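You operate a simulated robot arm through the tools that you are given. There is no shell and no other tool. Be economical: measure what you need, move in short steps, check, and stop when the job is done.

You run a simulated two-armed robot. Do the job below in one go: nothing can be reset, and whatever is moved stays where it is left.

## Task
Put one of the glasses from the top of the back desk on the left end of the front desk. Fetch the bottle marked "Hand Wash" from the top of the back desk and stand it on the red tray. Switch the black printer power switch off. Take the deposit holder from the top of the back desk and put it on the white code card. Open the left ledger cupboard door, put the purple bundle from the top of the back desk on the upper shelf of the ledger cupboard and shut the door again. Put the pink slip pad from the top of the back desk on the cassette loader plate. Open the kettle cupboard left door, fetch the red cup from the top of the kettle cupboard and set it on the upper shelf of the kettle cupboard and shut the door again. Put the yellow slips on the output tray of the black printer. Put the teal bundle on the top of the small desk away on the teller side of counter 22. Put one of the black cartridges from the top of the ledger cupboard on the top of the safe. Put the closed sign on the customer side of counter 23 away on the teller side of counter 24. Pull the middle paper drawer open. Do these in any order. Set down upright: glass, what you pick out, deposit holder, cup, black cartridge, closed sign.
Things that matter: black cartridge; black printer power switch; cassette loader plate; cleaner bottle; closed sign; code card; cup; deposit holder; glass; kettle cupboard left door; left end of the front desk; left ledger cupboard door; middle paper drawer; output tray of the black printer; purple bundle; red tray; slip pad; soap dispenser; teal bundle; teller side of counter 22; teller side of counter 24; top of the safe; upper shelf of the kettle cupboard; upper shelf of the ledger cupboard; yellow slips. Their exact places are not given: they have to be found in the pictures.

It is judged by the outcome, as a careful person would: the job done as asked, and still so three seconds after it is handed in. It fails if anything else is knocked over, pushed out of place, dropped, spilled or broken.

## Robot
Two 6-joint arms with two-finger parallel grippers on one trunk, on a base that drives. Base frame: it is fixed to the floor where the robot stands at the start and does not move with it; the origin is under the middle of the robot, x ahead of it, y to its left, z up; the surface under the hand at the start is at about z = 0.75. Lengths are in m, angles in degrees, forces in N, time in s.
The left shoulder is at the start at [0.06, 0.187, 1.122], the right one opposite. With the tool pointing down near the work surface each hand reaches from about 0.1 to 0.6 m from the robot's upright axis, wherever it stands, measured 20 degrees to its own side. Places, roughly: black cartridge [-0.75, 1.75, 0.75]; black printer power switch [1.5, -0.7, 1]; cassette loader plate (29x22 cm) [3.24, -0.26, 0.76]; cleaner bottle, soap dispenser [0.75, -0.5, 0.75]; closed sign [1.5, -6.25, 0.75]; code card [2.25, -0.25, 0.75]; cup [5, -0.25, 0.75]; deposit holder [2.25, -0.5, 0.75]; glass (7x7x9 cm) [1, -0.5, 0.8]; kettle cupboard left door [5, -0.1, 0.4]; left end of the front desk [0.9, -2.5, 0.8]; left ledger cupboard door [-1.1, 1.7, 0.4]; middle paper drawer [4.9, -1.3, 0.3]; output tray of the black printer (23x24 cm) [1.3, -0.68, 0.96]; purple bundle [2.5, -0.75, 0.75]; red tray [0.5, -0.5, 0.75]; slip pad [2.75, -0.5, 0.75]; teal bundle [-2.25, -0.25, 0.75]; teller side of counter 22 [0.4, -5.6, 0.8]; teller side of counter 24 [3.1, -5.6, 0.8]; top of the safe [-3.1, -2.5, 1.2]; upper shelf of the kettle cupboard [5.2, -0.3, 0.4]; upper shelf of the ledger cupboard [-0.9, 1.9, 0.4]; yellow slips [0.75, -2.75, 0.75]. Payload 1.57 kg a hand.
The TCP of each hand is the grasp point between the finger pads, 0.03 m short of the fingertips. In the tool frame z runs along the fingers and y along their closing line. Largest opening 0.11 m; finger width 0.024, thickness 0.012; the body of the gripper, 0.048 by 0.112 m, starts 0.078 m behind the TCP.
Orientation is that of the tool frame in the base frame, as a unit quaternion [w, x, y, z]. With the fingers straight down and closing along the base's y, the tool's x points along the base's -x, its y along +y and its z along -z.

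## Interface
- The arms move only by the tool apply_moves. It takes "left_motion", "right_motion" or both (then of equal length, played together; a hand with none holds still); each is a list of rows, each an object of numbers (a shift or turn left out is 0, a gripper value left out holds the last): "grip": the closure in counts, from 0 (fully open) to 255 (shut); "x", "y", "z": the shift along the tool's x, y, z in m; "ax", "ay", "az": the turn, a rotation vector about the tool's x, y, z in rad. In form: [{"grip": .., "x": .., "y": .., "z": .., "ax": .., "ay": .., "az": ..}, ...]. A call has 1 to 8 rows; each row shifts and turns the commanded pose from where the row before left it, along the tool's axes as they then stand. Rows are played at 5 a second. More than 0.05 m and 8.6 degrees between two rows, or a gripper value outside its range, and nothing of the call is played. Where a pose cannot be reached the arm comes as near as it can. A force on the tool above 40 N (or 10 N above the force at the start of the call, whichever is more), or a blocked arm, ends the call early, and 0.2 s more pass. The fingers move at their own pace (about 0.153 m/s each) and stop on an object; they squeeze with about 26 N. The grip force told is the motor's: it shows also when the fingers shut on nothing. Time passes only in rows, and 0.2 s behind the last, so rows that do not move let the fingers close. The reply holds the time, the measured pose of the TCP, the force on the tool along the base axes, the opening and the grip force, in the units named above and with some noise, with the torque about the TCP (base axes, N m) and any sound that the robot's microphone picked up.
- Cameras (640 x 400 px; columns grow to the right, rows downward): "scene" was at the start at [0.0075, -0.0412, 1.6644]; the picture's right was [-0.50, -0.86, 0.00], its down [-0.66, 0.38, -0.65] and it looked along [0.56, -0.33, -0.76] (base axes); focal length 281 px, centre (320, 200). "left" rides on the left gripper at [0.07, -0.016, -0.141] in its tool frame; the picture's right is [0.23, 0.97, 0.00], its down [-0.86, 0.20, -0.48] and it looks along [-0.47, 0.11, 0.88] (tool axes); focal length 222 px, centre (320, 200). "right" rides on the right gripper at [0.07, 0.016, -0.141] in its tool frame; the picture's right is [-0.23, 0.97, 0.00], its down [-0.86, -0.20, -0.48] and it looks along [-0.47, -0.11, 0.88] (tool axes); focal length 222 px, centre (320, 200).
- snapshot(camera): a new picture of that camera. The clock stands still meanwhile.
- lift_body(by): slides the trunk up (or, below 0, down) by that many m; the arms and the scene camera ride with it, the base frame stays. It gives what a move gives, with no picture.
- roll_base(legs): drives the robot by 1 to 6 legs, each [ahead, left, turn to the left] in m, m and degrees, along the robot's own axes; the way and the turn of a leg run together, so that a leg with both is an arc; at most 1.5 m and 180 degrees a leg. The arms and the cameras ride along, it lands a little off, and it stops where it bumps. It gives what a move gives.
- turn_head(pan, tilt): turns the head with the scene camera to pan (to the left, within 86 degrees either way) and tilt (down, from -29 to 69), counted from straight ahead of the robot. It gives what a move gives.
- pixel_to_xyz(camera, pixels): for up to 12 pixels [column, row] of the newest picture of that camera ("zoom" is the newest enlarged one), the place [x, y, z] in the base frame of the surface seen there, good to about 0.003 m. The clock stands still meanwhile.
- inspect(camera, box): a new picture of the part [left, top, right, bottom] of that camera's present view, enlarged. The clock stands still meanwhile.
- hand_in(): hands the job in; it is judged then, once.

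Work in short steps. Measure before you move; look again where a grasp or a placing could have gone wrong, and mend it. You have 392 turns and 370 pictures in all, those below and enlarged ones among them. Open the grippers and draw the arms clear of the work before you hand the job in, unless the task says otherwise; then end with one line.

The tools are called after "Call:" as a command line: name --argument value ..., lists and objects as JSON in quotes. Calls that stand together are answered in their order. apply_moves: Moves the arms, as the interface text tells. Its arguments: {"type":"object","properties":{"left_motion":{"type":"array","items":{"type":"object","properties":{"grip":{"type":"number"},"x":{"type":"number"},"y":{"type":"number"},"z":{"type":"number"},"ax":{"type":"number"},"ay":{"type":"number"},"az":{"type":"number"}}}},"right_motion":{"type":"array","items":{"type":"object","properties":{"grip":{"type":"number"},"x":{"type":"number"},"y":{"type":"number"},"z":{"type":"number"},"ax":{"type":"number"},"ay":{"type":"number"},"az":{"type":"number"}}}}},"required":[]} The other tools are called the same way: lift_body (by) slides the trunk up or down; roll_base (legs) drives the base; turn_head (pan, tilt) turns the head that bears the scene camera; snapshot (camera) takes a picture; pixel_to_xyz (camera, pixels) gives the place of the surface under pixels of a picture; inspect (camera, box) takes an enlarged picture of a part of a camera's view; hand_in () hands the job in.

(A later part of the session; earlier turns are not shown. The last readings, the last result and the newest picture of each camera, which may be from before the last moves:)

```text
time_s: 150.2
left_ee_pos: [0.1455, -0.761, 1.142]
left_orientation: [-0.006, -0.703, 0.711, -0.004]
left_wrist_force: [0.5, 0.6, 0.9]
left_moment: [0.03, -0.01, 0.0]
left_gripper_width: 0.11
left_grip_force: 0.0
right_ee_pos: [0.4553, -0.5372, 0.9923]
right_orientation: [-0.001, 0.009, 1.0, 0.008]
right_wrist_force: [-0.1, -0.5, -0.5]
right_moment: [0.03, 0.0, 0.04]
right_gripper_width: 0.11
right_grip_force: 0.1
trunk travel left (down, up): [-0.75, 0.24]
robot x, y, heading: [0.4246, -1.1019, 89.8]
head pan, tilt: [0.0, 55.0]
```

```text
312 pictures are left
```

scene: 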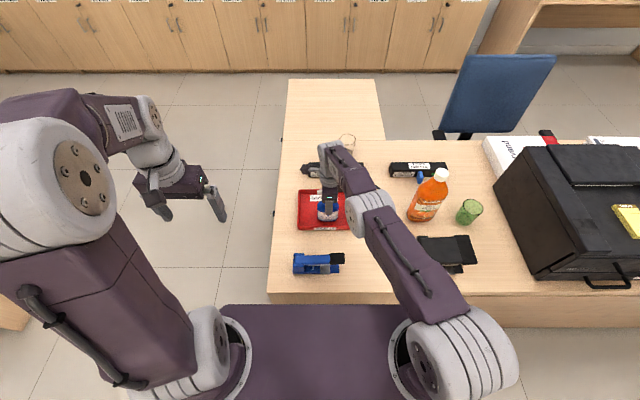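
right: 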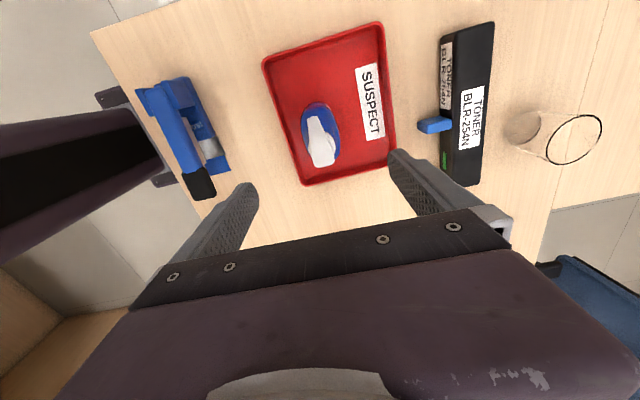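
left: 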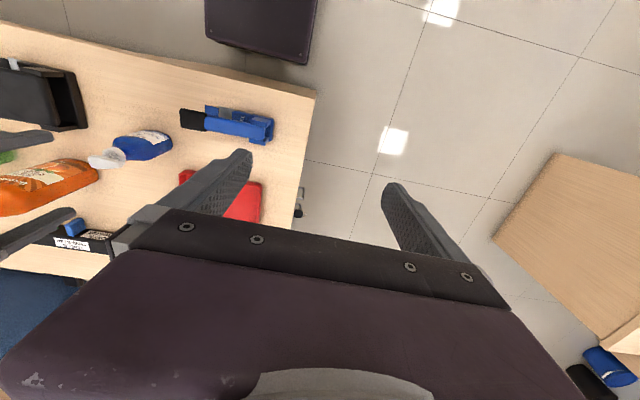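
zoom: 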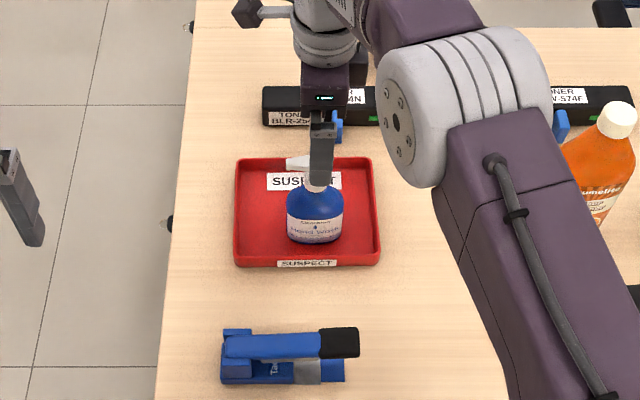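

Hand Wash stands in the tray. I pull the right hand up and back, then look along the aisle to the right before driving.

Call:
apply_moves --right_motion '[{"z": -0.045}, {"z": -0.045}, {"y": -0.04, "x": -0.025}, {"y": -0.04, "x": -0.025}, {"y": -0.04, "x": -0.025}, {"y": -0.04, "x": -0.025}]'

Call:
turn_head --pan -80 --tilt 35

Call:
snapshot --camera "scene"

```text
time_s: 151.6
left_ee_pos: [0.1459, -0.7609, 1.1442]
left_orientation: [-0.006, -0.703, 0.711, -0.003]
left_wrist_force: [0.7, 0.0, 0.5]
left_moment: [-0.01, 0.02, 0.0]
left_gripper_width: 0.1101
left_grip_force: 0.0
right_ee_pos: [0.552, -0.7019, 1.0794]
right_orientation: [-0.003, 0.01, 1.0, 0.007]
right_wrist_force: [-0.1, -0.1, -0.1]
right_moment: [0.0, -0.02, 0.01]
right_gripper_width: 0.1097
right_grip_force: 0.0
trunk travel left (down, up): [-0.75, 0.24]
robot x, y, heading: [0.4223, -1.0991, 89.6]
head pan, tilt: [0.0, 55.0]
```

```text
time_s: 153.2
left_ee_pos: [0.1454, -0.7596, 1.1429]
left_orientation: [-0.006, -0.703, 0.711, -0.003]
left_wrist_force: [-0.5, -0.5, 0.0]
left_moment: [0.01, 0.0, -0.03]
left_gripper_width: 0.1098
left_grip_force: 0.1
right_ee_pos: [0.5498, -0.7009, 1.0791]
right_orientation: [-0.001, 0.009, 1.0, 0.007]
right_wrist_force: [-0.2, 0.1, -0.4]
right_moment: [-0.02, -0.02, 0.0]
right_gripper_width: 0.1099
right_grip_force: 0.0
trunk travel left (down, up): [-0.75, 0.24]
robot x, y, heading: [0.4264, -1.0997, 90.0]
head pan, tilt: [-80.0, 35.0]
```

```text
311 pictures are left
```

scene: 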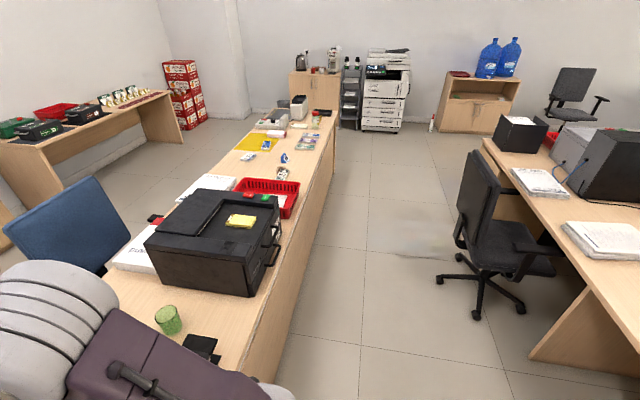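

I measure the chair's nearest points (440,280), (462,240) and the desk edges.

Call:
pixel_to_xyz --camera "scene" --pixels '[[441, 280], [463, 235], [470, 190], [320, 180], [290, 330], [246, 143], [284, 158], [265, 146], [270, 123], [300, 113], [318, 113], [323, 122]]'

Call:
inspect --camera "scene" --box '[220, 90, 350, 180]'

```text
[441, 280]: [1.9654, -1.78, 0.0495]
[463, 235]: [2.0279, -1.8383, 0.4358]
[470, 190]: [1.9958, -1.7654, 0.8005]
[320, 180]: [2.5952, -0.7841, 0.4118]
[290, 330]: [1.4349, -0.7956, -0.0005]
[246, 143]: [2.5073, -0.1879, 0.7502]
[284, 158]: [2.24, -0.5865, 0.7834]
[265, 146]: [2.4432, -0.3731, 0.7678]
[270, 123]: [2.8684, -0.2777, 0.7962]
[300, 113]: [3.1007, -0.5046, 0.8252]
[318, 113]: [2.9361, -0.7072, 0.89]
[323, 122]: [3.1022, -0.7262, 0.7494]
```

```text
4.44 times, centred on (285, 135) of scene
```

zoom: 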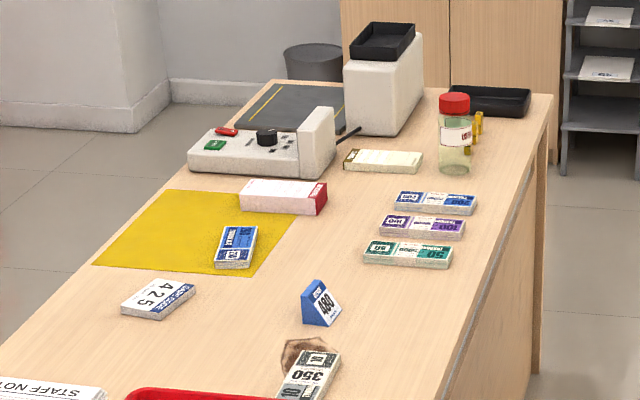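

Closer look needed at the "425", "350" and "480" items. I drive along the aisle to x≈2.25.

Call:
roll_base --legs '[[-0.1, 0, 0], [0, -1.4, 0], [0, -0.4, 0]]'

Call:
turn_head --pan 0 --tilt 50

Call:
snapshot --camera "scene"

```text
time_s: 162.8
left_ee_pos: [1.9105, -0.8651, 1.1438]
left_orientation: [-0.007, -0.704, 0.71, -0.004]
left_wrist_force: [-0.5, -0.8, -0.5]
left_moment: [-0.02, -0.01, 0.01]
left_gripper_width: 0.1101
left_grip_force: 0.1
right_ee_pos: [2.3159, -0.803, 1.079]
right_orientation: [-0.001, 0.007, 1.0, 0.006]
right_wrist_force: [0.3, 0.2, 0.1]
right_moment: [0.01, -0.02, -0.01]
right_gripper_width: 0.1102
right_grip_force: 0.1
trunk travel left (down, up): [-0.75, 0.24]
robot x, y, heading: [2.1895, -1.2021, 90.1]
head pan, tilt: [-80.0, 35.0]
```

```text
time_s: 164.4
left_ee_pos: [1.9115, -0.8653, 1.1421]
left_orientation: [-0.006, -0.704, 0.71, -0.004]
left_wrist_force: [-0.2, 0.4, 0.7]
left_moment: [-0.02, -0.01, -0.01]
left_gripper_width: 0.1099
left_grip_force: 0.1
right_ee_pos: [2.316, -0.8036, 1.079]
right_orientation: [-0.002, 0.008, 1.0, 0.007]
right_wrist_force: [-0.2, -0.5, -0.1]
right_moment: [0.01, -0.01, -0.01]
right_gripper_width: 0.1101
right_grip_force: 0.1
trunk travel left (down, up): [-0.75, 0.24]
robot x, y, heading: [2.1904, -1.2033, 90.0]
head pan, tilt: [0.0, 50.0]
```

```text
309 pictures are left
```

scene: 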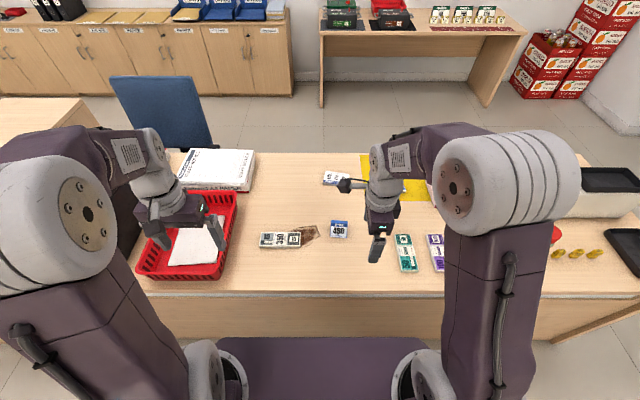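

Call:
inspect --camera "scene" --box '[240, 150, 460, 280]'

Call:
snapshot --camera "right"

```text
2.91 times, centred on (350, 215) of scene
```

zoom: 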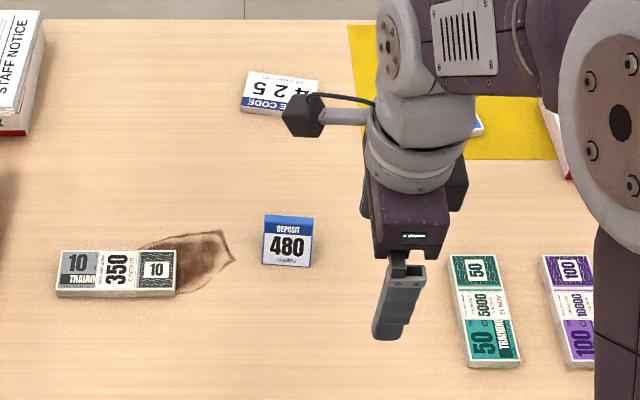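

```text
307 pictures are left
```

right: 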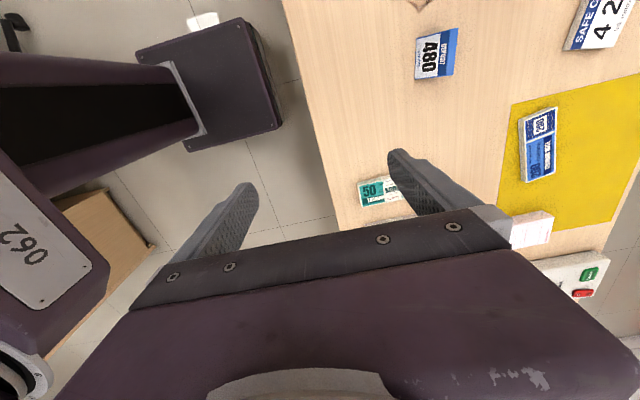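

The blue "DEPOSIT 480" stand is the deposit holder and "SAFE CODE 425" is the code card. I measure both.

Call:
pixel_to_xyz --camera "zoom" --pixels '[[267, 220], [311, 221], [266, 260], [308, 264], [288, 217], [288, 245], [252, 76], [316, 82], [243, 107], [275, 92], [280, 112], [288, 268]]'

Call:
inspect --camera "right" --box '[360, 0, 640, 200]'

```text
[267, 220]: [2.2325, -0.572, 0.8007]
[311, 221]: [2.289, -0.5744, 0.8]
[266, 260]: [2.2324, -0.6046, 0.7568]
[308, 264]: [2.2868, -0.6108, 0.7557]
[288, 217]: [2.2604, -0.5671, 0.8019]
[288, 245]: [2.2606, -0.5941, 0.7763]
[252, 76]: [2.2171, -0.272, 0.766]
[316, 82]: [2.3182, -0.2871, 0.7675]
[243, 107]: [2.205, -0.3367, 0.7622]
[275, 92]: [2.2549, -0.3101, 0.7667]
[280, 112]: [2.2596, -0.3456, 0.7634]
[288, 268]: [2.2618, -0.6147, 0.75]
```

```text
2.00 times, centred on (500, 100) of right
```

zoom: 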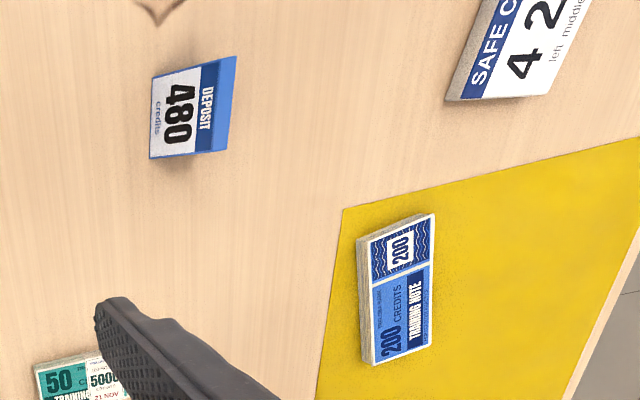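

The holder is 5.8 cm wide (x 2.231–2.289, y about -0.612…-0.565), the card is centred near (2.26,-0.31), reachable only from the far side. I take the holder with the left hand now; first I shift the base.

Call:
roll_base --legs '[[0.09, -0.2, 0]]'

Call:
apply_moves --left_motion '[{"x": -0.035, "y": -0.025}, {"x": -0.035, "y": -0.025}, {"x": -0.035, "y": -0.025}, {"x": -0.035, "y": -0.025}, {"x": -0.035, "y": -0.025}]'

Call:
snapshot --camera "left"

Call:
snapshot --camera "scene"

```text
time_s: 166.1
left_ee_pos: [2.1117, -0.7769, 1.1446]
left_orientation: [-0.006, -0.706, 0.708, -0.003]
left_wrist_force: [-0.8, -0.3, 0.7]
left_moment: [0.02, -0.04, 0.0]
left_gripper_width: 0.1101
left_grip_force: 0.0
right_ee_pos: [2.5147, -0.7131, 1.0794]
right_orientation: [-0.001, 0.004, 1.0, 0.008]
right_wrist_force: [0.2, 0.1, -0.4]
right_moment: [-0.01, -0.02, 0.01]
right_gripper_width: 0.1101
right_grip_force: 0.1
trunk travel left (down, up): [-0.75, 0.24]
robot x, y, heading: [2.3894, -1.1152, 90.6]
head pan, tilt: [0.0, 50.0]
```

```text
time_s: 167.3
left_ee_pos: [2.238, -0.6004, 1.1403]
left_orientation: [-0.009, -0.706, 0.708, -0.004]
left_wrist_force: [-0.4, 0.1, -0.7]
left_moment: [-0.02, 0.01, -0.01]
left_gripper_width: 0.1102
left_grip_force: 0.0
right_ee_pos: [2.5178, -0.7122, 1.0776]
right_orientation: [-0.003, 0.005, 1.0, 0.007]
right_wrist_force: [0.5, -0.4, -0.2]
right_moment: [-0.02, -0.01, 0.0]
right_gripper_width: 0.1101
right_grip_force: 0.1
trunk travel left (down, up): [-0.75, 0.24]
robot x, y, heading: [2.3915, -1.1142, 90.6]
head pan, tilt: [0.0, 50.0]
```

```text
305 pictures are left
```

left: 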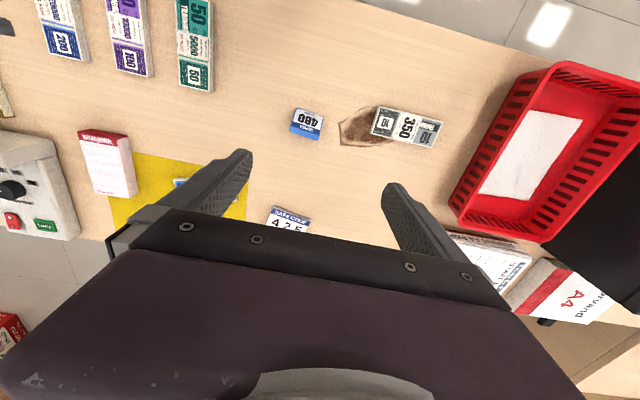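

```text
304 pictures are left
```

scene: 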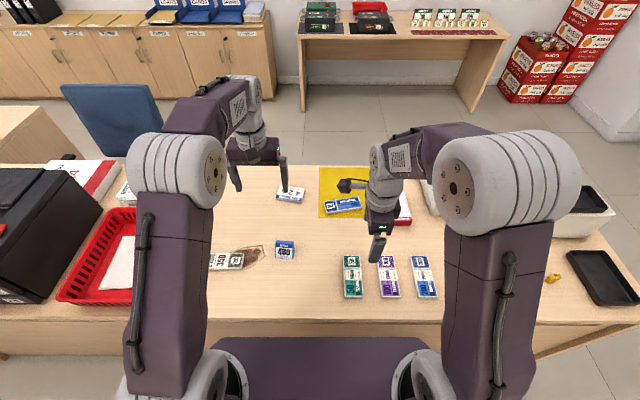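

I zoom on the pad at (108,160) to check it's the pink slip pad, and remeasure the holder in the left camera.

Call:
inspect --camera "left" --box '[40, 80, 240, 210]'

Call:
inspect --camera "left" --box '[270, 90, 350, 150]'

Call:
pixel_to_xyz --camera "zoom" --pixels '[[182, 150], [420, 175], [170, 300], [380, 370], [300, 160], [290, 330], [280, 370]]'

```text
3.08 times, centred on (140, 145) of left
```

zoom: 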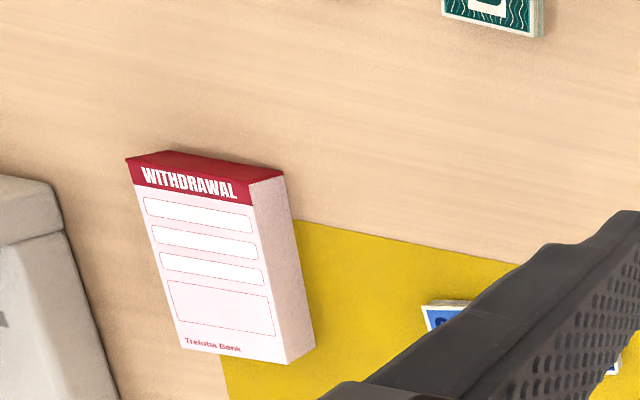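

```text
6.67 times, centred on (310, 120) of left
```

zoom: 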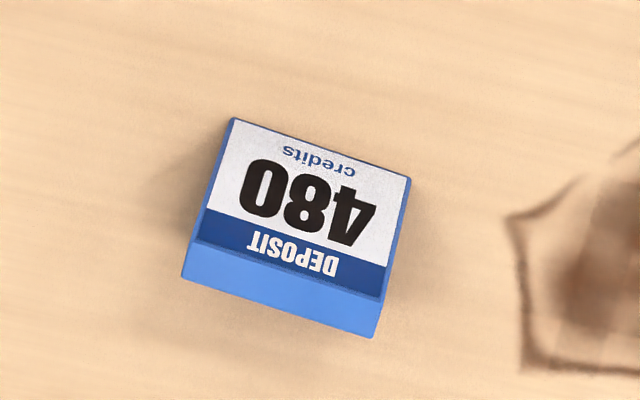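

```text
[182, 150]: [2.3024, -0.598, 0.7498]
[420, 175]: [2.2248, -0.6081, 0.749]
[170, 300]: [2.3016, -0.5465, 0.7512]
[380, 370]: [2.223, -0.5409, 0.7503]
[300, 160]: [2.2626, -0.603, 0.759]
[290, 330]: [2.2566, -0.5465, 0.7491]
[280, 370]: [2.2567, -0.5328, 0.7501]
```

The pad is the "WITHDRAWAL" one near (2.87,-0.28). Now I lower the left hand over the holder, centred at (2.260,-0.583).

Call:
apply_moves --left_motion '[{"x": -0.017, "y": -0.022}, {"z": 0.05}, {"z": 0.05}, {"z": 0.05}, {"z": 0.05}, {"z": 0.05}]'

Call:
snapshot --camera "left"

```text
time_s: 168.7
left_ee_pos: [2.2611, -0.5883, 0.8879]
left_orientation: [-0.006, -0.706, 0.708, -0.004]
left_wrist_force: [-0.2, -0.5, 0.2]
left_moment: [-0.01, 0.02, 0.0]
left_gripper_width: 0.1102
left_grip_force: 0.0
right_ee_pos: [2.5157, -0.7116, 1.078]
right_orientation: [-0.002, 0.004, 1.0, 0.006]
right_wrist_force: [-0.6, -0.2, -0.7]
right_moment: [-0.03, -0.01, 0.0]
right_gripper_width: 0.1101
right_grip_force: 0.1
trunk travel left (down, up): [-0.75, 0.24]
robot x, y, heading: [2.3947, -1.1135, 90.5]
head pan, tilt: [0.0, 50.0]
```

```text
301 pictures are left
```

left: 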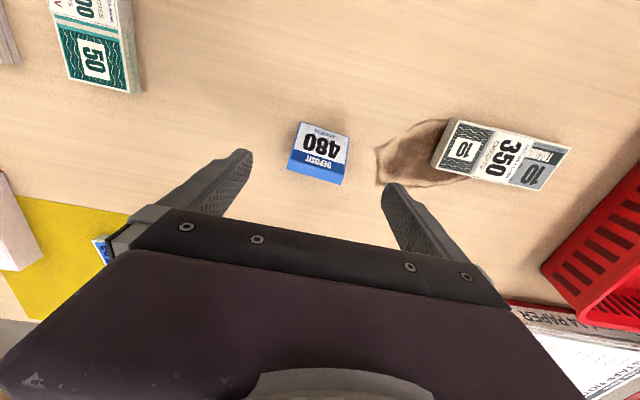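

Well centred. I descend to 0.786 and close.

Call:
apply_moves --left_motion '[{"x": -0.004, "z": 0.045}, {"z": 0.045}, {"z": 0.011}, {"grip": 255}, {}, {}]'

Call:
apply_moves --left_motion '[{"z": -0.04}, {"z": -0.05}, {"z": -0.05}, {"z": -0.05}]'

Call:
snapshot --camera "left"

```text
time_s: 170.1
left_ee_pos: [2.2599, -0.5877, 0.7898]
left_orientation: [-0.006, -0.705, 0.709, -0.004]
left_wrist_force: [-0.5, -0.6, 0.9]
left_moment: [0.02, 0.07, -0.03]
left_gripper_width: 0.0636
left_grip_force: 26.6
right_ee_pos: [2.5163, -0.7135, 1.0791]
right_orientation: [-0.003, 0.005, 1.0, 0.008]
right_wrist_force: [-0.1, -0.2, 0.8]
right_moment: [-0.01, -0.04, -0.01]
right_gripper_width: 0.1101
right_grip_force: 0.1
trunk travel left (down, up): [-0.75, 0.24]
robot x, y, heading: [2.39, -1.1134, 90.5]
head pan, tilt: [0.0, 50.0]
```

```text
time_s: 171.1
left_ee_pos: [2.2605, -0.5845, 0.9776]
left_orientation: [-0.007, -0.706, 0.708, -0.003]
left_wrist_force: [0.2, -0.5, -0.5]
left_moment: [0.01, 0.0, 0.01]
left_gripper_width: 0.0636
left_grip_force: 26.0
right_ee_pos: [2.5156, -0.7138, 1.0796]
right_orientation: [-0.001, 0.004, 1.0, 0.006]
right_wrist_force: [0.3, -1.0, 0.7]
right_moment: [0.0, -0.01, -0.04]
right_gripper_width: 0.1099
right_grip_force: 0.1
trunk travel left (down, up): [-0.75, 0.24]
robot x, y, heading: [2.3919, -1.1139, 90.5]
head pan, tilt: [0.0, 50.0]
```

```text
300 pictures are left
```

left: 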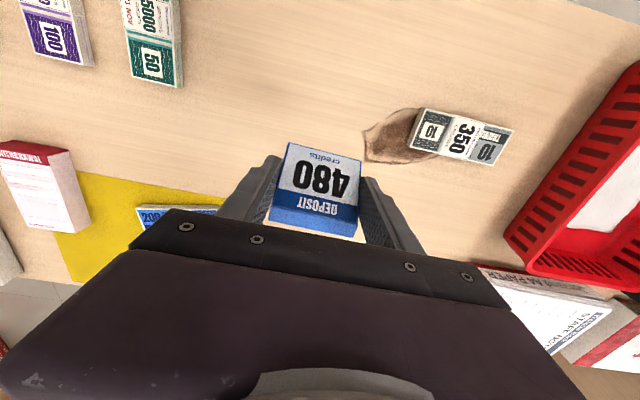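

Held well (TCP 4 cm above its foot). I look right, towards the desk's end, before driving round.

Call:
apply_moves --left_motion '[{"z": -0.04}, {"x": 0.045}, {"x": 0.045}, {"x": 0.045}]'

Call:
turn_head --pan -65 --tilt 35

Call:
snapshot --camera "scene"

```text
time_s: 172.1
left_ee_pos: [2.258, -0.7172, 1.0211]
left_orientation: [-0.006, -0.706, 0.709, -0.002]
left_wrist_force: [-0.1, 1.3, -1.6]
left_moment: [0.05, 0.01, -0.04]
left_gripper_width: 0.0638
left_grip_force: 25.7
right_ee_pos: [2.5155, -0.7144, 1.0795]
right_orientation: [-0.001, 0.004, 1.0, 0.007]
right_wrist_force: [0.1, -0.8, -0.5]
right_moment: [0.02, -0.02, 0.02]
right_gripper_width: 0.1101
right_grip_force: 0.0
trunk travel left (down, up): [-0.75, 0.24]
robot x, y, heading: [2.3943, -1.1152, 90.6]
head pan, tilt: [0.0, 50.0]
```

```text
time_s: 173.4
left_ee_pos: [2.2577, -0.717, 1.0216]
left_orientation: [-0.006, -0.706, 0.708, -0.004]
left_wrist_force: [0.7, 0.0, -0.6]
left_moment: [0.03, -0.02, 0.01]
left_gripper_width: 0.0634
left_grip_force: 26.3
right_ee_pos: [2.5163, -0.7124, 1.0784]
right_orientation: [-0.002, 0.004, 1.0, 0.007]
right_wrist_force: [-0.3, 0.2, -0.2]
right_moment: [0.01, 0.01, -0.02]
right_gripper_width: 0.1098
right_grip_force: 0.1
trunk travel left (down, up): [-0.75, 0.24]
robot x, y, heading: [2.3904, -1.1159, 90.4]
head pan, tilt: [-65.0, 35.0]
```

```text
299 pictures are left
```

scene: 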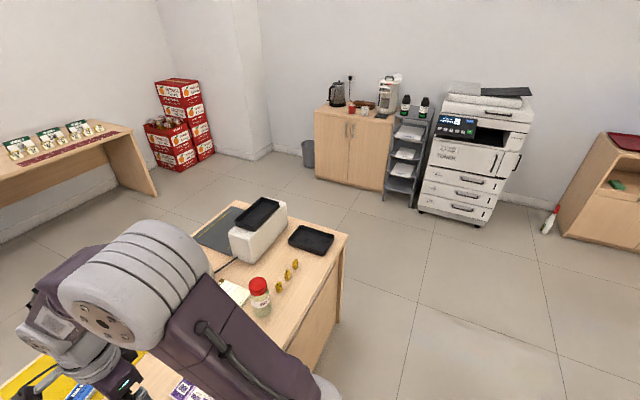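

Call:
pixel_to_xyz --camera "scene" --pixels '[[220, 230], [200, 240], [232, 212], [346, 238], [258, 215], [260, 170], [315, 175], [390, 195], [303, 165], [130, 150], [155, 195], [425, 215]]'

Call:
roll_base --legs '[[-0.12, 0, 0], [0, -1.45, 0]]'

Call:
turn_head --pan 20 --tilt 40

Call:
snapshot --camera "scene"

```text
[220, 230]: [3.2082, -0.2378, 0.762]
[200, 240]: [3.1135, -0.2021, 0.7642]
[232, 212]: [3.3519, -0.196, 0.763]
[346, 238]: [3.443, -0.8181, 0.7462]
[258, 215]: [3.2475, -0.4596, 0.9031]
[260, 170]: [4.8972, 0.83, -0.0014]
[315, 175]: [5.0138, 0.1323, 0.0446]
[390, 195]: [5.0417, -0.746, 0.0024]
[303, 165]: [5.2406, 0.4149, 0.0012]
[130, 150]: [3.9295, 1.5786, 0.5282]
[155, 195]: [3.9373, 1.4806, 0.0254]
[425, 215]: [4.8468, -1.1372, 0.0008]
```

```text
time_s: 181.5
left_ee_pos: [3.7159, -0.8253, 1.0217]
left_orientation: [-0.006, -0.706, 0.708, -0.004]
left_wrist_force: [0.8, 0.8, -1.1]
left_moment: [0.02, -0.01, -0.04]
left_gripper_width: 0.0632
left_grip_force: 26.3
right_ee_pos: [3.9739, -0.8219, 1.079]
right_orientation: [-0.002, 0.004, 1.0, 0.008]
right_wrist_force: [0.0, -0.8, 0.5]
right_moment: [0.0, -0.02, 0.0]
right_gripper_width: 0.1101
right_grip_force: 0.1
trunk travel left (down, up): [-0.75, 0.24]
robot x, y, heading: [3.8489, -1.2231, 90.8]
head pan, tilt: [-65.0, 35.0]
```

```text
time_s: 183.1
left_ee_pos: [3.7157, -0.8249, 1.0211]
left_orientation: [-0.006, -0.706, 0.708, -0.003]
left_wrist_force: [0.3, 1.3, -1.2]
left_moment: [-0.01, -0.02, -0.02]
left_gripper_width: 0.0633
left_grip_force: 25.8
right_ee_pos: [3.9738, -0.8213, 1.079]
right_orientation: [-0.002, 0.004, 1.0, 0.007]
right_wrist_force: [-0.5, 0.3, 0.4]
right_moment: [0.0, 0.03, 0.01]
right_gripper_width: 0.11
right_grip_force: 0.1
trunk travel left (down, up): [-0.75, 0.24]
robot x, y, heading: [3.8554, -1.2227, 90.4]
head pan, tilt: [20.0, 40.0]
```

```text
298 pictures are left
```

scene: 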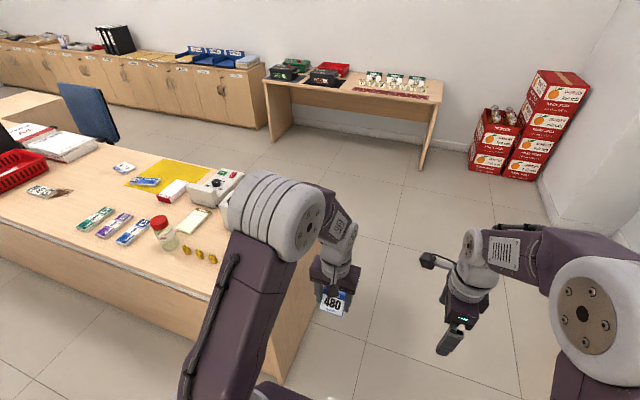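

Clear. I drive round the desk end to the far side and turn to face the desk.

Call:
roll_base --legs '[[0, -0.15, 0], [1.0, 0, 0], [0.75, 0, 0], [0, 0, 179], [0, -1.45, 0]]'

Call:
turn_head --pan 0 --tilt 50

Call:
snapshot --camera "scene"

```text
time_s: 207.0
left_ee_pos: [2.6662, 0.0503, 1.0213]
left_orientation: [-0.003, 0.693, 0.721, 0.006]
left_wrist_force: [0.4, -1.0, -1.0]
left_moment: [0.04, -0.01, 0.03]
left_gripper_width: 0.0633
left_grip_force: 26.1
right_ee_pos: [2.4091, 0.0345, 1.0793]
right_orientation: [0.006, 1.0, 0.018, 0.002]
right_wrist_force: [0.0, -0.2, 0.9]
right_moment: [-0.03, -0.01, -0.05]
right_gripper_width: 0.11
right_grip_force: 0.0
trunk travel left (down, up): [-0.75, 0.24]
robot x, y, heading: [2.5135, 0.4366, -86.8]
head pan, tilt: [20.0, 40.0]
```

```text
time_s: 207.8
left_ee_pos: [2.6663, 0.0495, 1.0221]
left_orientation: [-0.004, 0.692, 0.722, 0.006]
left_wrist_force: [-0.4, -0.2, -0.5]
left_moment: [0.01, -0.03, 0.0]
left_gripper_width: 0.0637
left_grip_force: 25.9
right_ee_pos: [2.4097, 0.0349, 1.0781]
right_orientation: [0.006, 1.0, 0.018, 0.002]
right_wrist_force: [0.5, 0.7, -0.3]
right_moment: [0.01, 0.01, 0.0]
right_gripper_width: 0.1098
right_grip_force: 0.1
trunk travel left (down, up): [-0.75, 0.24]
robot x, y, heading: [2.5135, 0.4372, -86.8]
head pan, tilt: [0.0, 50.0]
```

```text
297 pictures are left
```

scene: 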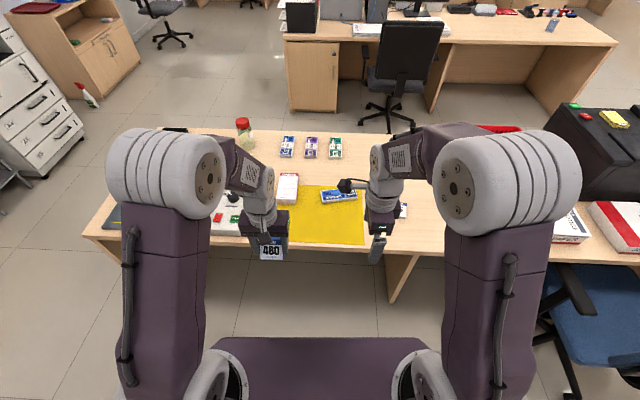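

I measure the desk edge, the chair, and the card (near (402,210)).

Call:
pixel_to_xyz --camera "scene" --pixels '[[330, 244], [404, 206], [402, 213], [560, 290], [548, 320], [560, 370], [600, 300], [288, 188], [340, 195], [130, 210]]'

```text
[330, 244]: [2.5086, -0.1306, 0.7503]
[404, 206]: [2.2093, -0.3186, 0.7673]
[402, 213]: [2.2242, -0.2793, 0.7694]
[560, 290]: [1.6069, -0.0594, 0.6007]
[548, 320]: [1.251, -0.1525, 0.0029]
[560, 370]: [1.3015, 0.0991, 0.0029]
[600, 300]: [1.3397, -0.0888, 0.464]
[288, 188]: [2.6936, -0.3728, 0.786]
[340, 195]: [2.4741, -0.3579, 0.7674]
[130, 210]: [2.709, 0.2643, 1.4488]
```

Chair is at x<1.65. I square up, strafe right 0.3 m and approach the desk.

Call:
roll_base --legs '[[0, -0.3, -3.2], [0.26, 0, 0]]'

Call:
snapshot --camera "scene"

Call:
snapshot --camera "left"

```text
time_s: 211.4
left_ee_pos: [2.3435, -0.2274, 1.0219]
left_orientation: [-0.003, 0.712, 0.703, 0.006]
left_wrist_force: [-0.4, 0.4, -1.1]
left_moment: [0.01, 0.02, 0.0]
left_gripper_width: 0.0634
left_grip_force: 26.1
right_ee_pos: [2.0869, -0.2302, 1.0795]
right_orientation: [0.006, 1.0, -0.008, 0.002]
right_wrist_force: [0.3, 0.2, 0.0]
right_moment: [0.0, -0.03, 0.0]
right_gripper_width: 0.1097
right_grip_force: 0.0
trunk travel left (down, up): [-0.75, 0.24]
robot x, y, heading: [2.2097, 0.1689, -90.0]
head pan, tilt: [0.0, 50.0]
```

```text
296 pictures are left
```

scene: 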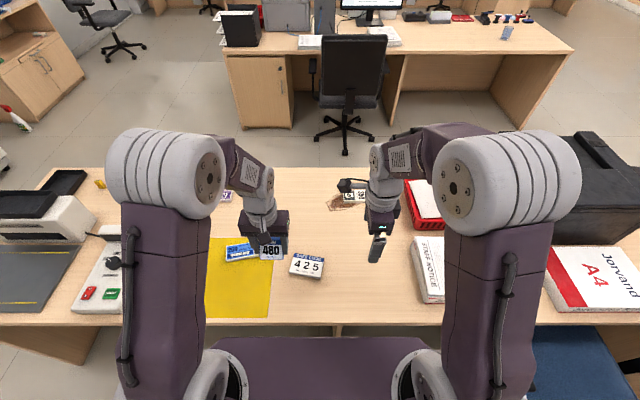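

```text
295 pictures are left
```

left: 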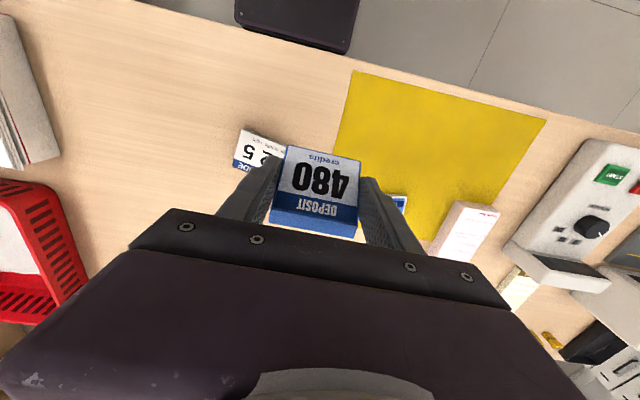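

Call:
inspect --camera "scene" --box '[260, 230, 360, 300]'

Call:
pixel_to_xyz --camera "scene" --pixels '[[292, 255], [323, 259], [320, 276], [290, 271], [306, 265], [306, 278]]'

```text
5.71 times, centred on (310, 265) of scene
```

zoom: 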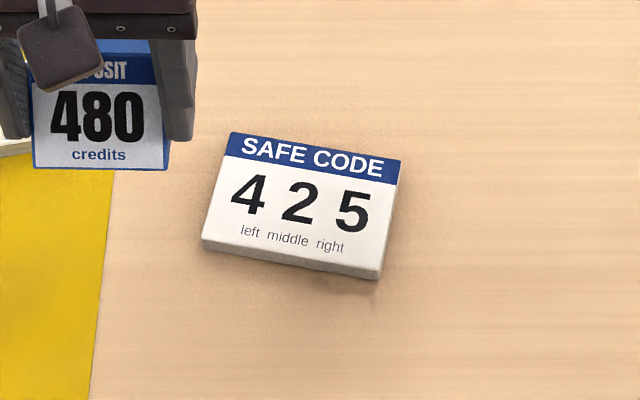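

```text
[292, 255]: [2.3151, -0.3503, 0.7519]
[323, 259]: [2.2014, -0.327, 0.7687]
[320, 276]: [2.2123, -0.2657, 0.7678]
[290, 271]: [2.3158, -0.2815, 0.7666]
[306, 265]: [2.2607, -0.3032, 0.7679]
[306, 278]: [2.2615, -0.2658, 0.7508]
```

Card centre (2.258,-0.304), top 0.768, turned about -8.4°. I position the holder above it and align its yaw.

Call:
apply_moves --left_motion '[{"x": -0.0353, "y": -0.033}, {"x": -0.0353, "y": -0.033}, {"y": -0.0195}, {"az": 0.145}, {"z": 0.05}, {"z": 0.05}, {"z": 0.04}]'

Call:
snapshot --camera "left"

Call:
inspect --camera "scene" --box '[220, 180, 400, 300]'

```text
time_s: 213.0
left_ee_pos: [2.2592, -0.2982, 0.8802]
left_orientation: [-0.003, 0.761, 0.649, 0.005]
left_wrist_force: [-0.7, 0.4, -0.1]
left_moment: [0.01, 0.01, -0.04]
left_gripper_width: 0.0635
left_grip_force: 26.2
right_ee_pos: [2.0871, -0.2318, 1.0788]
right_orientation: [0.006, 1.0, -0.009, 0.002]
right_wrist_force: [0.8, 0.6, -0.6]
right_moment: [-0.01, -0.04, -0.01]
right_gripper_width: 0.1101
right_grip_force: 0.1
trunk travel left (down, up): [-0.75, 0.24]
robot x, y, heading: [2.2153, 0.1667, -89.8]
head pan, tilt: [0.0, 50.0]
```

```text
293 pictures are left
```

left: 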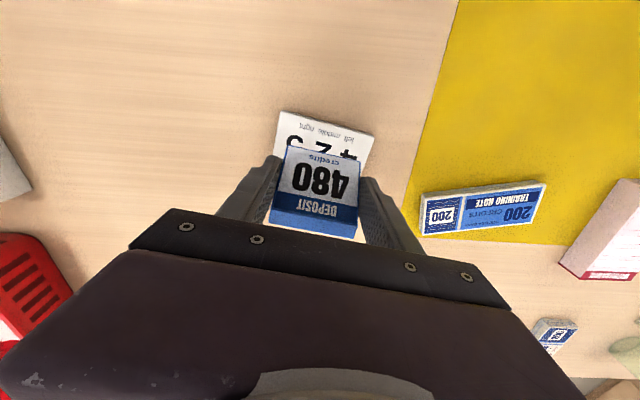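

```text
3.33 times, centred on (310, 240) of scene
```

zoom: 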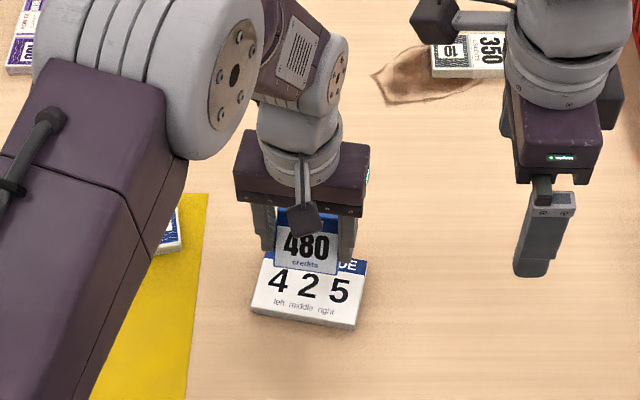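

Aligned (edges of the "480" and card are parallel). I lower to 0.808.

Call:
apply_moves --left_motion '[{"z": 0.04}, {"z": 0.022}, {"z": 0.006}, {"z": 0.004}, {"z": 0.002}]'

Call:
snapshot --camera "left"

```text
time_s: 214.2
left_ee_pos: [2.2582, -0.2959, 0.8053]
left_orientation: [-0.004, 0.76, 0.649, 0.005]
left_wrist_force: [0.2, -1.7, 5.1]
left_moment: [-0.06, 0.01, -0.01]
left_gripper_width: 0.0631
left_grip_force: 25.8
right_ee_pos: [2.0858, -0.2302, 1.0791]
right_orientation: [0.007, 1.0, -0.009, 0.001]
right_wrist_force: [1.0, -0.7, 0.1]
right_moment: [0.03, -0.02, 0.02]
right_gripper_width: 0.11
right_grip_force: 0.0
trunk travel left (down, up): [-0.75, 0.24]
robot x, y, heading: [2.2145, 0.17, -90.1]
head pan, tilt: [0.0, 50.0]
```

```text
291 pictures are left
```

left: 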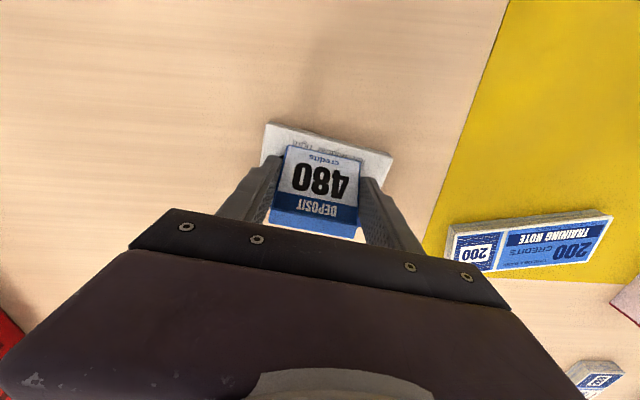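

Contact. I check how the holder sits relative to the card edges.

Call:
pixel_to_xyz --camera "left" --pixels '[[330, 128], [326, 147], [324, 155], [270, 128], [388, 158], [320, 138], [315, 212], [315, 232]]'

Call:
inspect --camera "left" --box '[240, 100, 420, 240]'

```text
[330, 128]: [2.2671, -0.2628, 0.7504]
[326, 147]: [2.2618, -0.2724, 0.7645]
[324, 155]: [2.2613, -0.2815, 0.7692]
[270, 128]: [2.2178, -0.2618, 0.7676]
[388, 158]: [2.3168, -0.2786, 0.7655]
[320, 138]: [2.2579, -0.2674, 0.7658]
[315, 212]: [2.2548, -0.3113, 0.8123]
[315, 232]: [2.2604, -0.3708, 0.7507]
```

```text
2.86 times, centred on (330, 170) of left
```

zoom: 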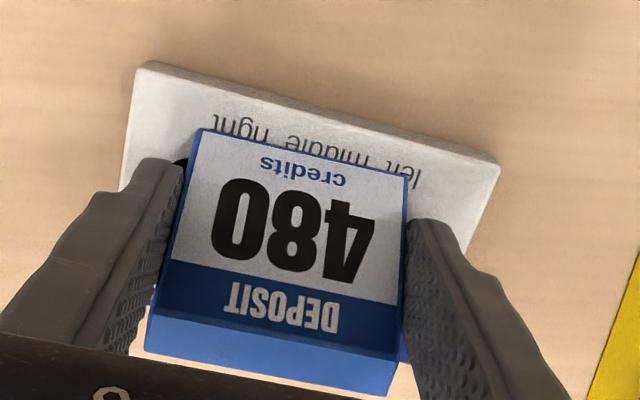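

The holder's foot runs from about -0.277 to -0.335, all on the card. I release and rise.

Call:
apply_moves --left_motion '[{"z": -0.002, "grip": 100}, {"grip": 0}, {}, {"z": -0.04}, {"z": -0.05}, {"z": -0.05}, {"z": -0.05}]'

Call:
snapshot --camera "left"

Call:
inspect --camera "scene" --box '[220, 180, 400, 300]'

```text
time_s: 215.8
left_ee_pos: [2.2594, -0.2977, 0.9961]
left_orientation: [-0.004, 0.76, 0.649, 0.006]
left_wrist_force: [-0.5, -0.2, -0.1]
left_moment: [-0.01, 0.02, 0.01]
left_gripper_width: 0.1101
left_grip_force: 0.0
right_ee_pos: [2.0877, -0.2293, 1.0796]
right_orientation: [0.007, 1.0, -0.009, 0.002]
right_wrist_force: [-0.3, 0.0, -0.4]
right_moment: [-0.02, 0.04, 0.01]
right_gripper_width: 0.1101
right_grip_force: 0.0
trunk travel left (down, up): [-0.75, 0.24]
robot x, y, heading: [2.2157, 0.1666, -90.0]
head pan, tilt: [0.0, 50.0]
```

```text
289 pictures are left
```

left: 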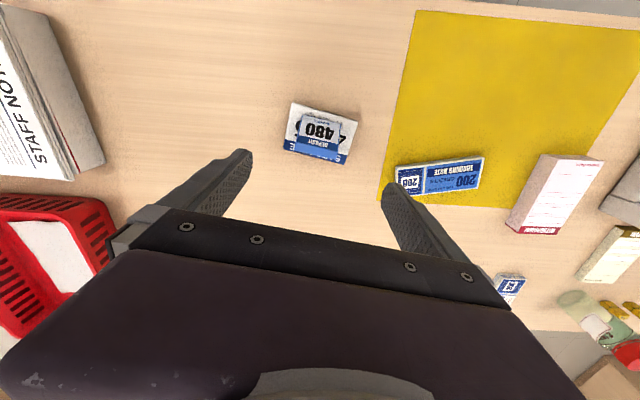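

```text
3.33 times, centred on (310, 240) of scene
```

zoom: 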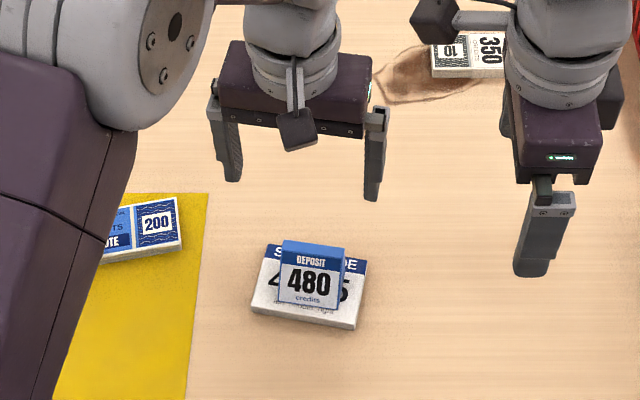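

Perfect. Next the slip pad: I raise the left hand, straighten its yaw, and drive left.

Call:
apply_moves --left_motion '[{"z": -0.05, "az": -0.145}, {"z": -0.05}]'

Call:
roll_base --legs '[[0, 0.42, 0]]'

Call:
snapshot --camera "scene"

Call:
snapshot --camera "left"

```text
time_s: 216.4
left_ee_pos: [2.2603, -0.297, 1.0987]
left_orientation: [-0.004, 0.711, 0.703, 0.006]
left_wrist_force: [-0.6, 1.1, 0.0]
left_moment: [-0.03, 0.0, -0.01]
left_gripper_width: 0.11
left_grip_force: 0.0
right_ee_pos: [2.0867, -0.2295, 1.0803]
right_orientation: [0.007, 1.0, -0.009, 0.001]
right_wrist_force: [-0.3, 0.2, 0.3]
right_moment: [0.02, -0.01, -0.06]
right_gripper_width: 0.1099
right_grip_force: 0.0
trunk travel left (down, up): [-0.75, 0.24]
robot x, y, heading: [2.217, 0.1683, -90.1]
head pan, tilt: [0.0, 50.0]
```

```text
time_s: 219.0
left_ee_pos: [2.682, -0.2974, 1.0976]
left_orientation: [-0.003, 0.71, 0.704, 0.006]
left_wrist_force: [-0.7, 0.0, -0.3]
left_moment: [-0.01, -0.02, -0.04]
left_gripper_width: 0.1098
left_grip_force: 0.1
right_ee_pos: [2.5086, -0.2318, 1.0776]
right_orientation: [0.007, 1.0, -0.008, 0.002]
right_wrist_force: [0.2, 0.1, -0.5]
right_moment: [0.0, 0.02, -0.01]
right_gripper_width: 0.1099
right_grip_force: 0.0
trunk travel left (down, up): [-0.75, 0.24]
robot x, y, heading: [2.6362, 0.1729, -89.9]
head pan, tilt: [0.0, 50.0]
```

```text
287 pictures are left
```

scene: 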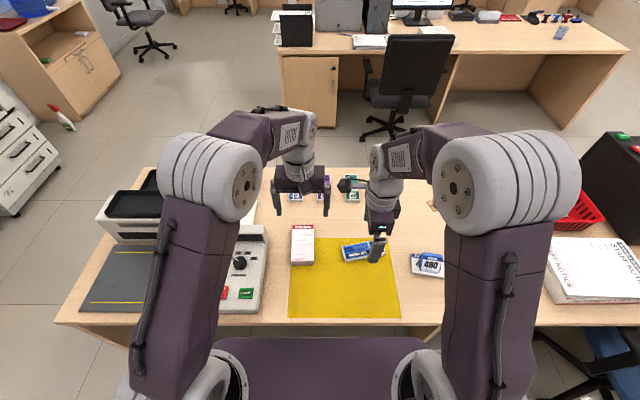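

```text
286 pictures are left
```

left: 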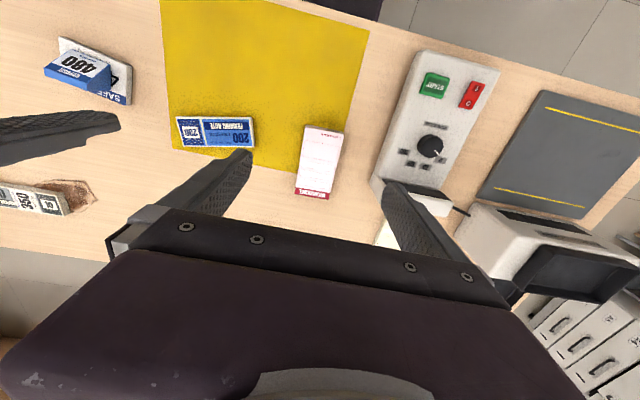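

I measure the pad in the left view: corners (306,128), (340,132), (331,196), (297,186).

Call:
pixel_to_xyz --camera "left" --pixels '[[308, 128], [338, 132], [328, 188], [300, 182], [318, 158], [318, 197], [345, 150], [270, 160], [400, 120], [390, 180], [540, 155], [500, 190]]'

```text
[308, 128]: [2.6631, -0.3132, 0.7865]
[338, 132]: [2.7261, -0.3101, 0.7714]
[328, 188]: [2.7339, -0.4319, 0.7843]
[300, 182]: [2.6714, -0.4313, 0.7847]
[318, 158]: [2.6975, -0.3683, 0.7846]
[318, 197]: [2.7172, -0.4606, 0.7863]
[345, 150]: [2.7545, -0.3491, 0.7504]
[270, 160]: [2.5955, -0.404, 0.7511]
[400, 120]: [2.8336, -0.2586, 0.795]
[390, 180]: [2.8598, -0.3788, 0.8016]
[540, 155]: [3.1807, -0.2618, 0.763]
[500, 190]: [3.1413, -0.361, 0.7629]
```

Pad about 7×12.5 cm, centre (2.698,-0.375), turned ~4°. I go over it with matching yaw.

Call:
apply_moves --left_motion '[{"x": -0.0375, "y": 0.0085}, {"x": -0.0375, "y": 0.0085}, {"az": -0.06, "z": 0.05}, {"z": 0.05}, {"z": 0.05}, {"z": 0.04}]'

Call:
snapshot --camera "left"

```text
time_s: 220.4
left_ee_pos: [2.6997, -0.37, 0.9061]
left_orientation: [-0.003, 0.689, 0.725, 0.007]
left_wrist_force: [-0.6, -0.1, 0.9]
left_moment: [0.02, -0.01, 0.03]
left_gripper_width: 0.1099
left_grip_force: 0.2
right_ee_pos: [2.5105, -0.2315, 1.0779]
right_orientation: [0.007, 1.0, -0.008, 0.002]
right_wrist_force: [-0.2, 0.7, -0.8]
right_moment: [0.02, 0.01, 0.0]
right_gripper_width: 0.1102
right_grip_force: 0.1
trunk travel left (down, up): [-0.75, 0.24]
robot x, y, heading: [2.6345, 0.1689, -90.1]
head pan, tilt: [0.0, 50.0]
```

```text
285 pictures are left
```

left: 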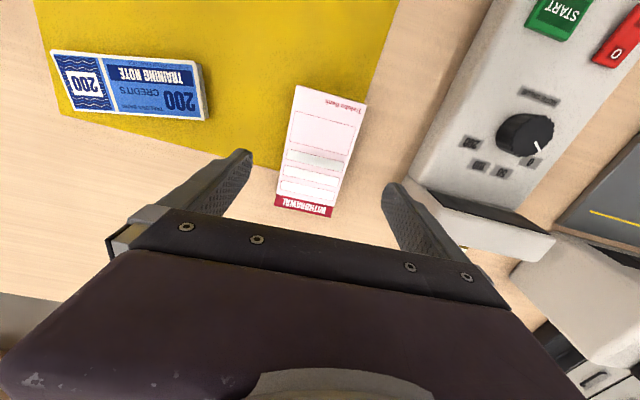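

Looks centred. I narrow slightly, descend to 0.785 and grip.

Call:
apply_moves --left_motion '[{"grip": 30, "z": 0.045, "x": -0.004}, {"z": 0.045}, {"z": 0.03}, {"grip": 255}, {}, {}]'

Call:
apply_moves --left_motion '[{"z": -0.04}, {"z": -0.05}, {"z": -0.05}, {"z": -0.05}, {"z": -0.05}]'

Call:
snapshot --camera "left"

```text
time_s: 221.8
left_ee_pos: [2.6995, -0.3698, 0.7875]
left_orientation: [-0.003, 0.689, 0.725, 0.006]
left_wrist_force: [-0.5, 0.9, -0.7]
left_moment: [0.08, 0.03, -0.06]
left_gripper_width: 0.0798
left_grip_force: 26.0
right_ee_pos: [2.5093, -0.2312, 1.0791]
right_orientation: [0.007, 1.0, -0.007, 0.002]
right_wrist_force: [-0.5, -0.8, 0.5]
right_moment: [-0.04, -0.01, 0.01]
right_gripper_width: 0.11
right_grip_force: 0.1
trunk travel left (down, up): [-0.75, 0.24]
robot x, y, heading: [2.6377, 0.1701, -89.6]
head pan, tilt: [0.0, 50.0]
```

```text
time_s: 223.0
left_ee_pos: [2.7002, -0.3746, 1.0287]
left_orientation: [-0.004, 0.688, 0.725, 0.006]
left_wrist_force: [-0.2, -0.5, -2.1]
left_moment: [-0.01, 0.01, 0.0]
left_gripper_width: 0.08
left_grip_force: 25.9
right_ee_pos: [2.5097, -0.2302, 1.0796]
right_orientation: [0.007, 1.0, -0.008, 0.001]
right_wrist_force: [-0.3, 0.2, -0.2]
right_moment: [-0.04, -0.01, 0.02]
right_gripper_width: 0.11
right_grip_force: 0.0
trunk travel left (down, up): [-0.75, 0.24]
robot x, y, heading: [2.6385, 0.1678, -90.1]
head pan, tilt: [0.0, 50.0]
```

```text
284 pictures are left
```

left: 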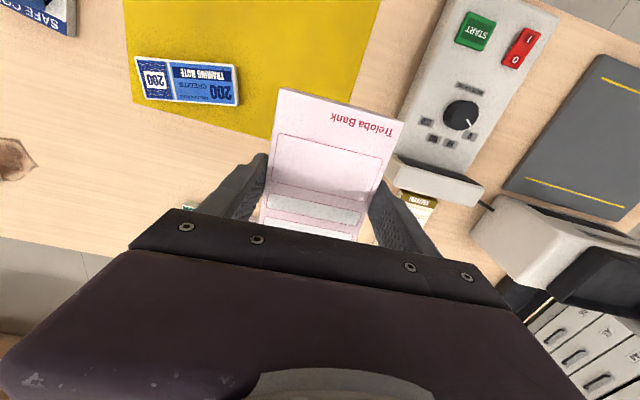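

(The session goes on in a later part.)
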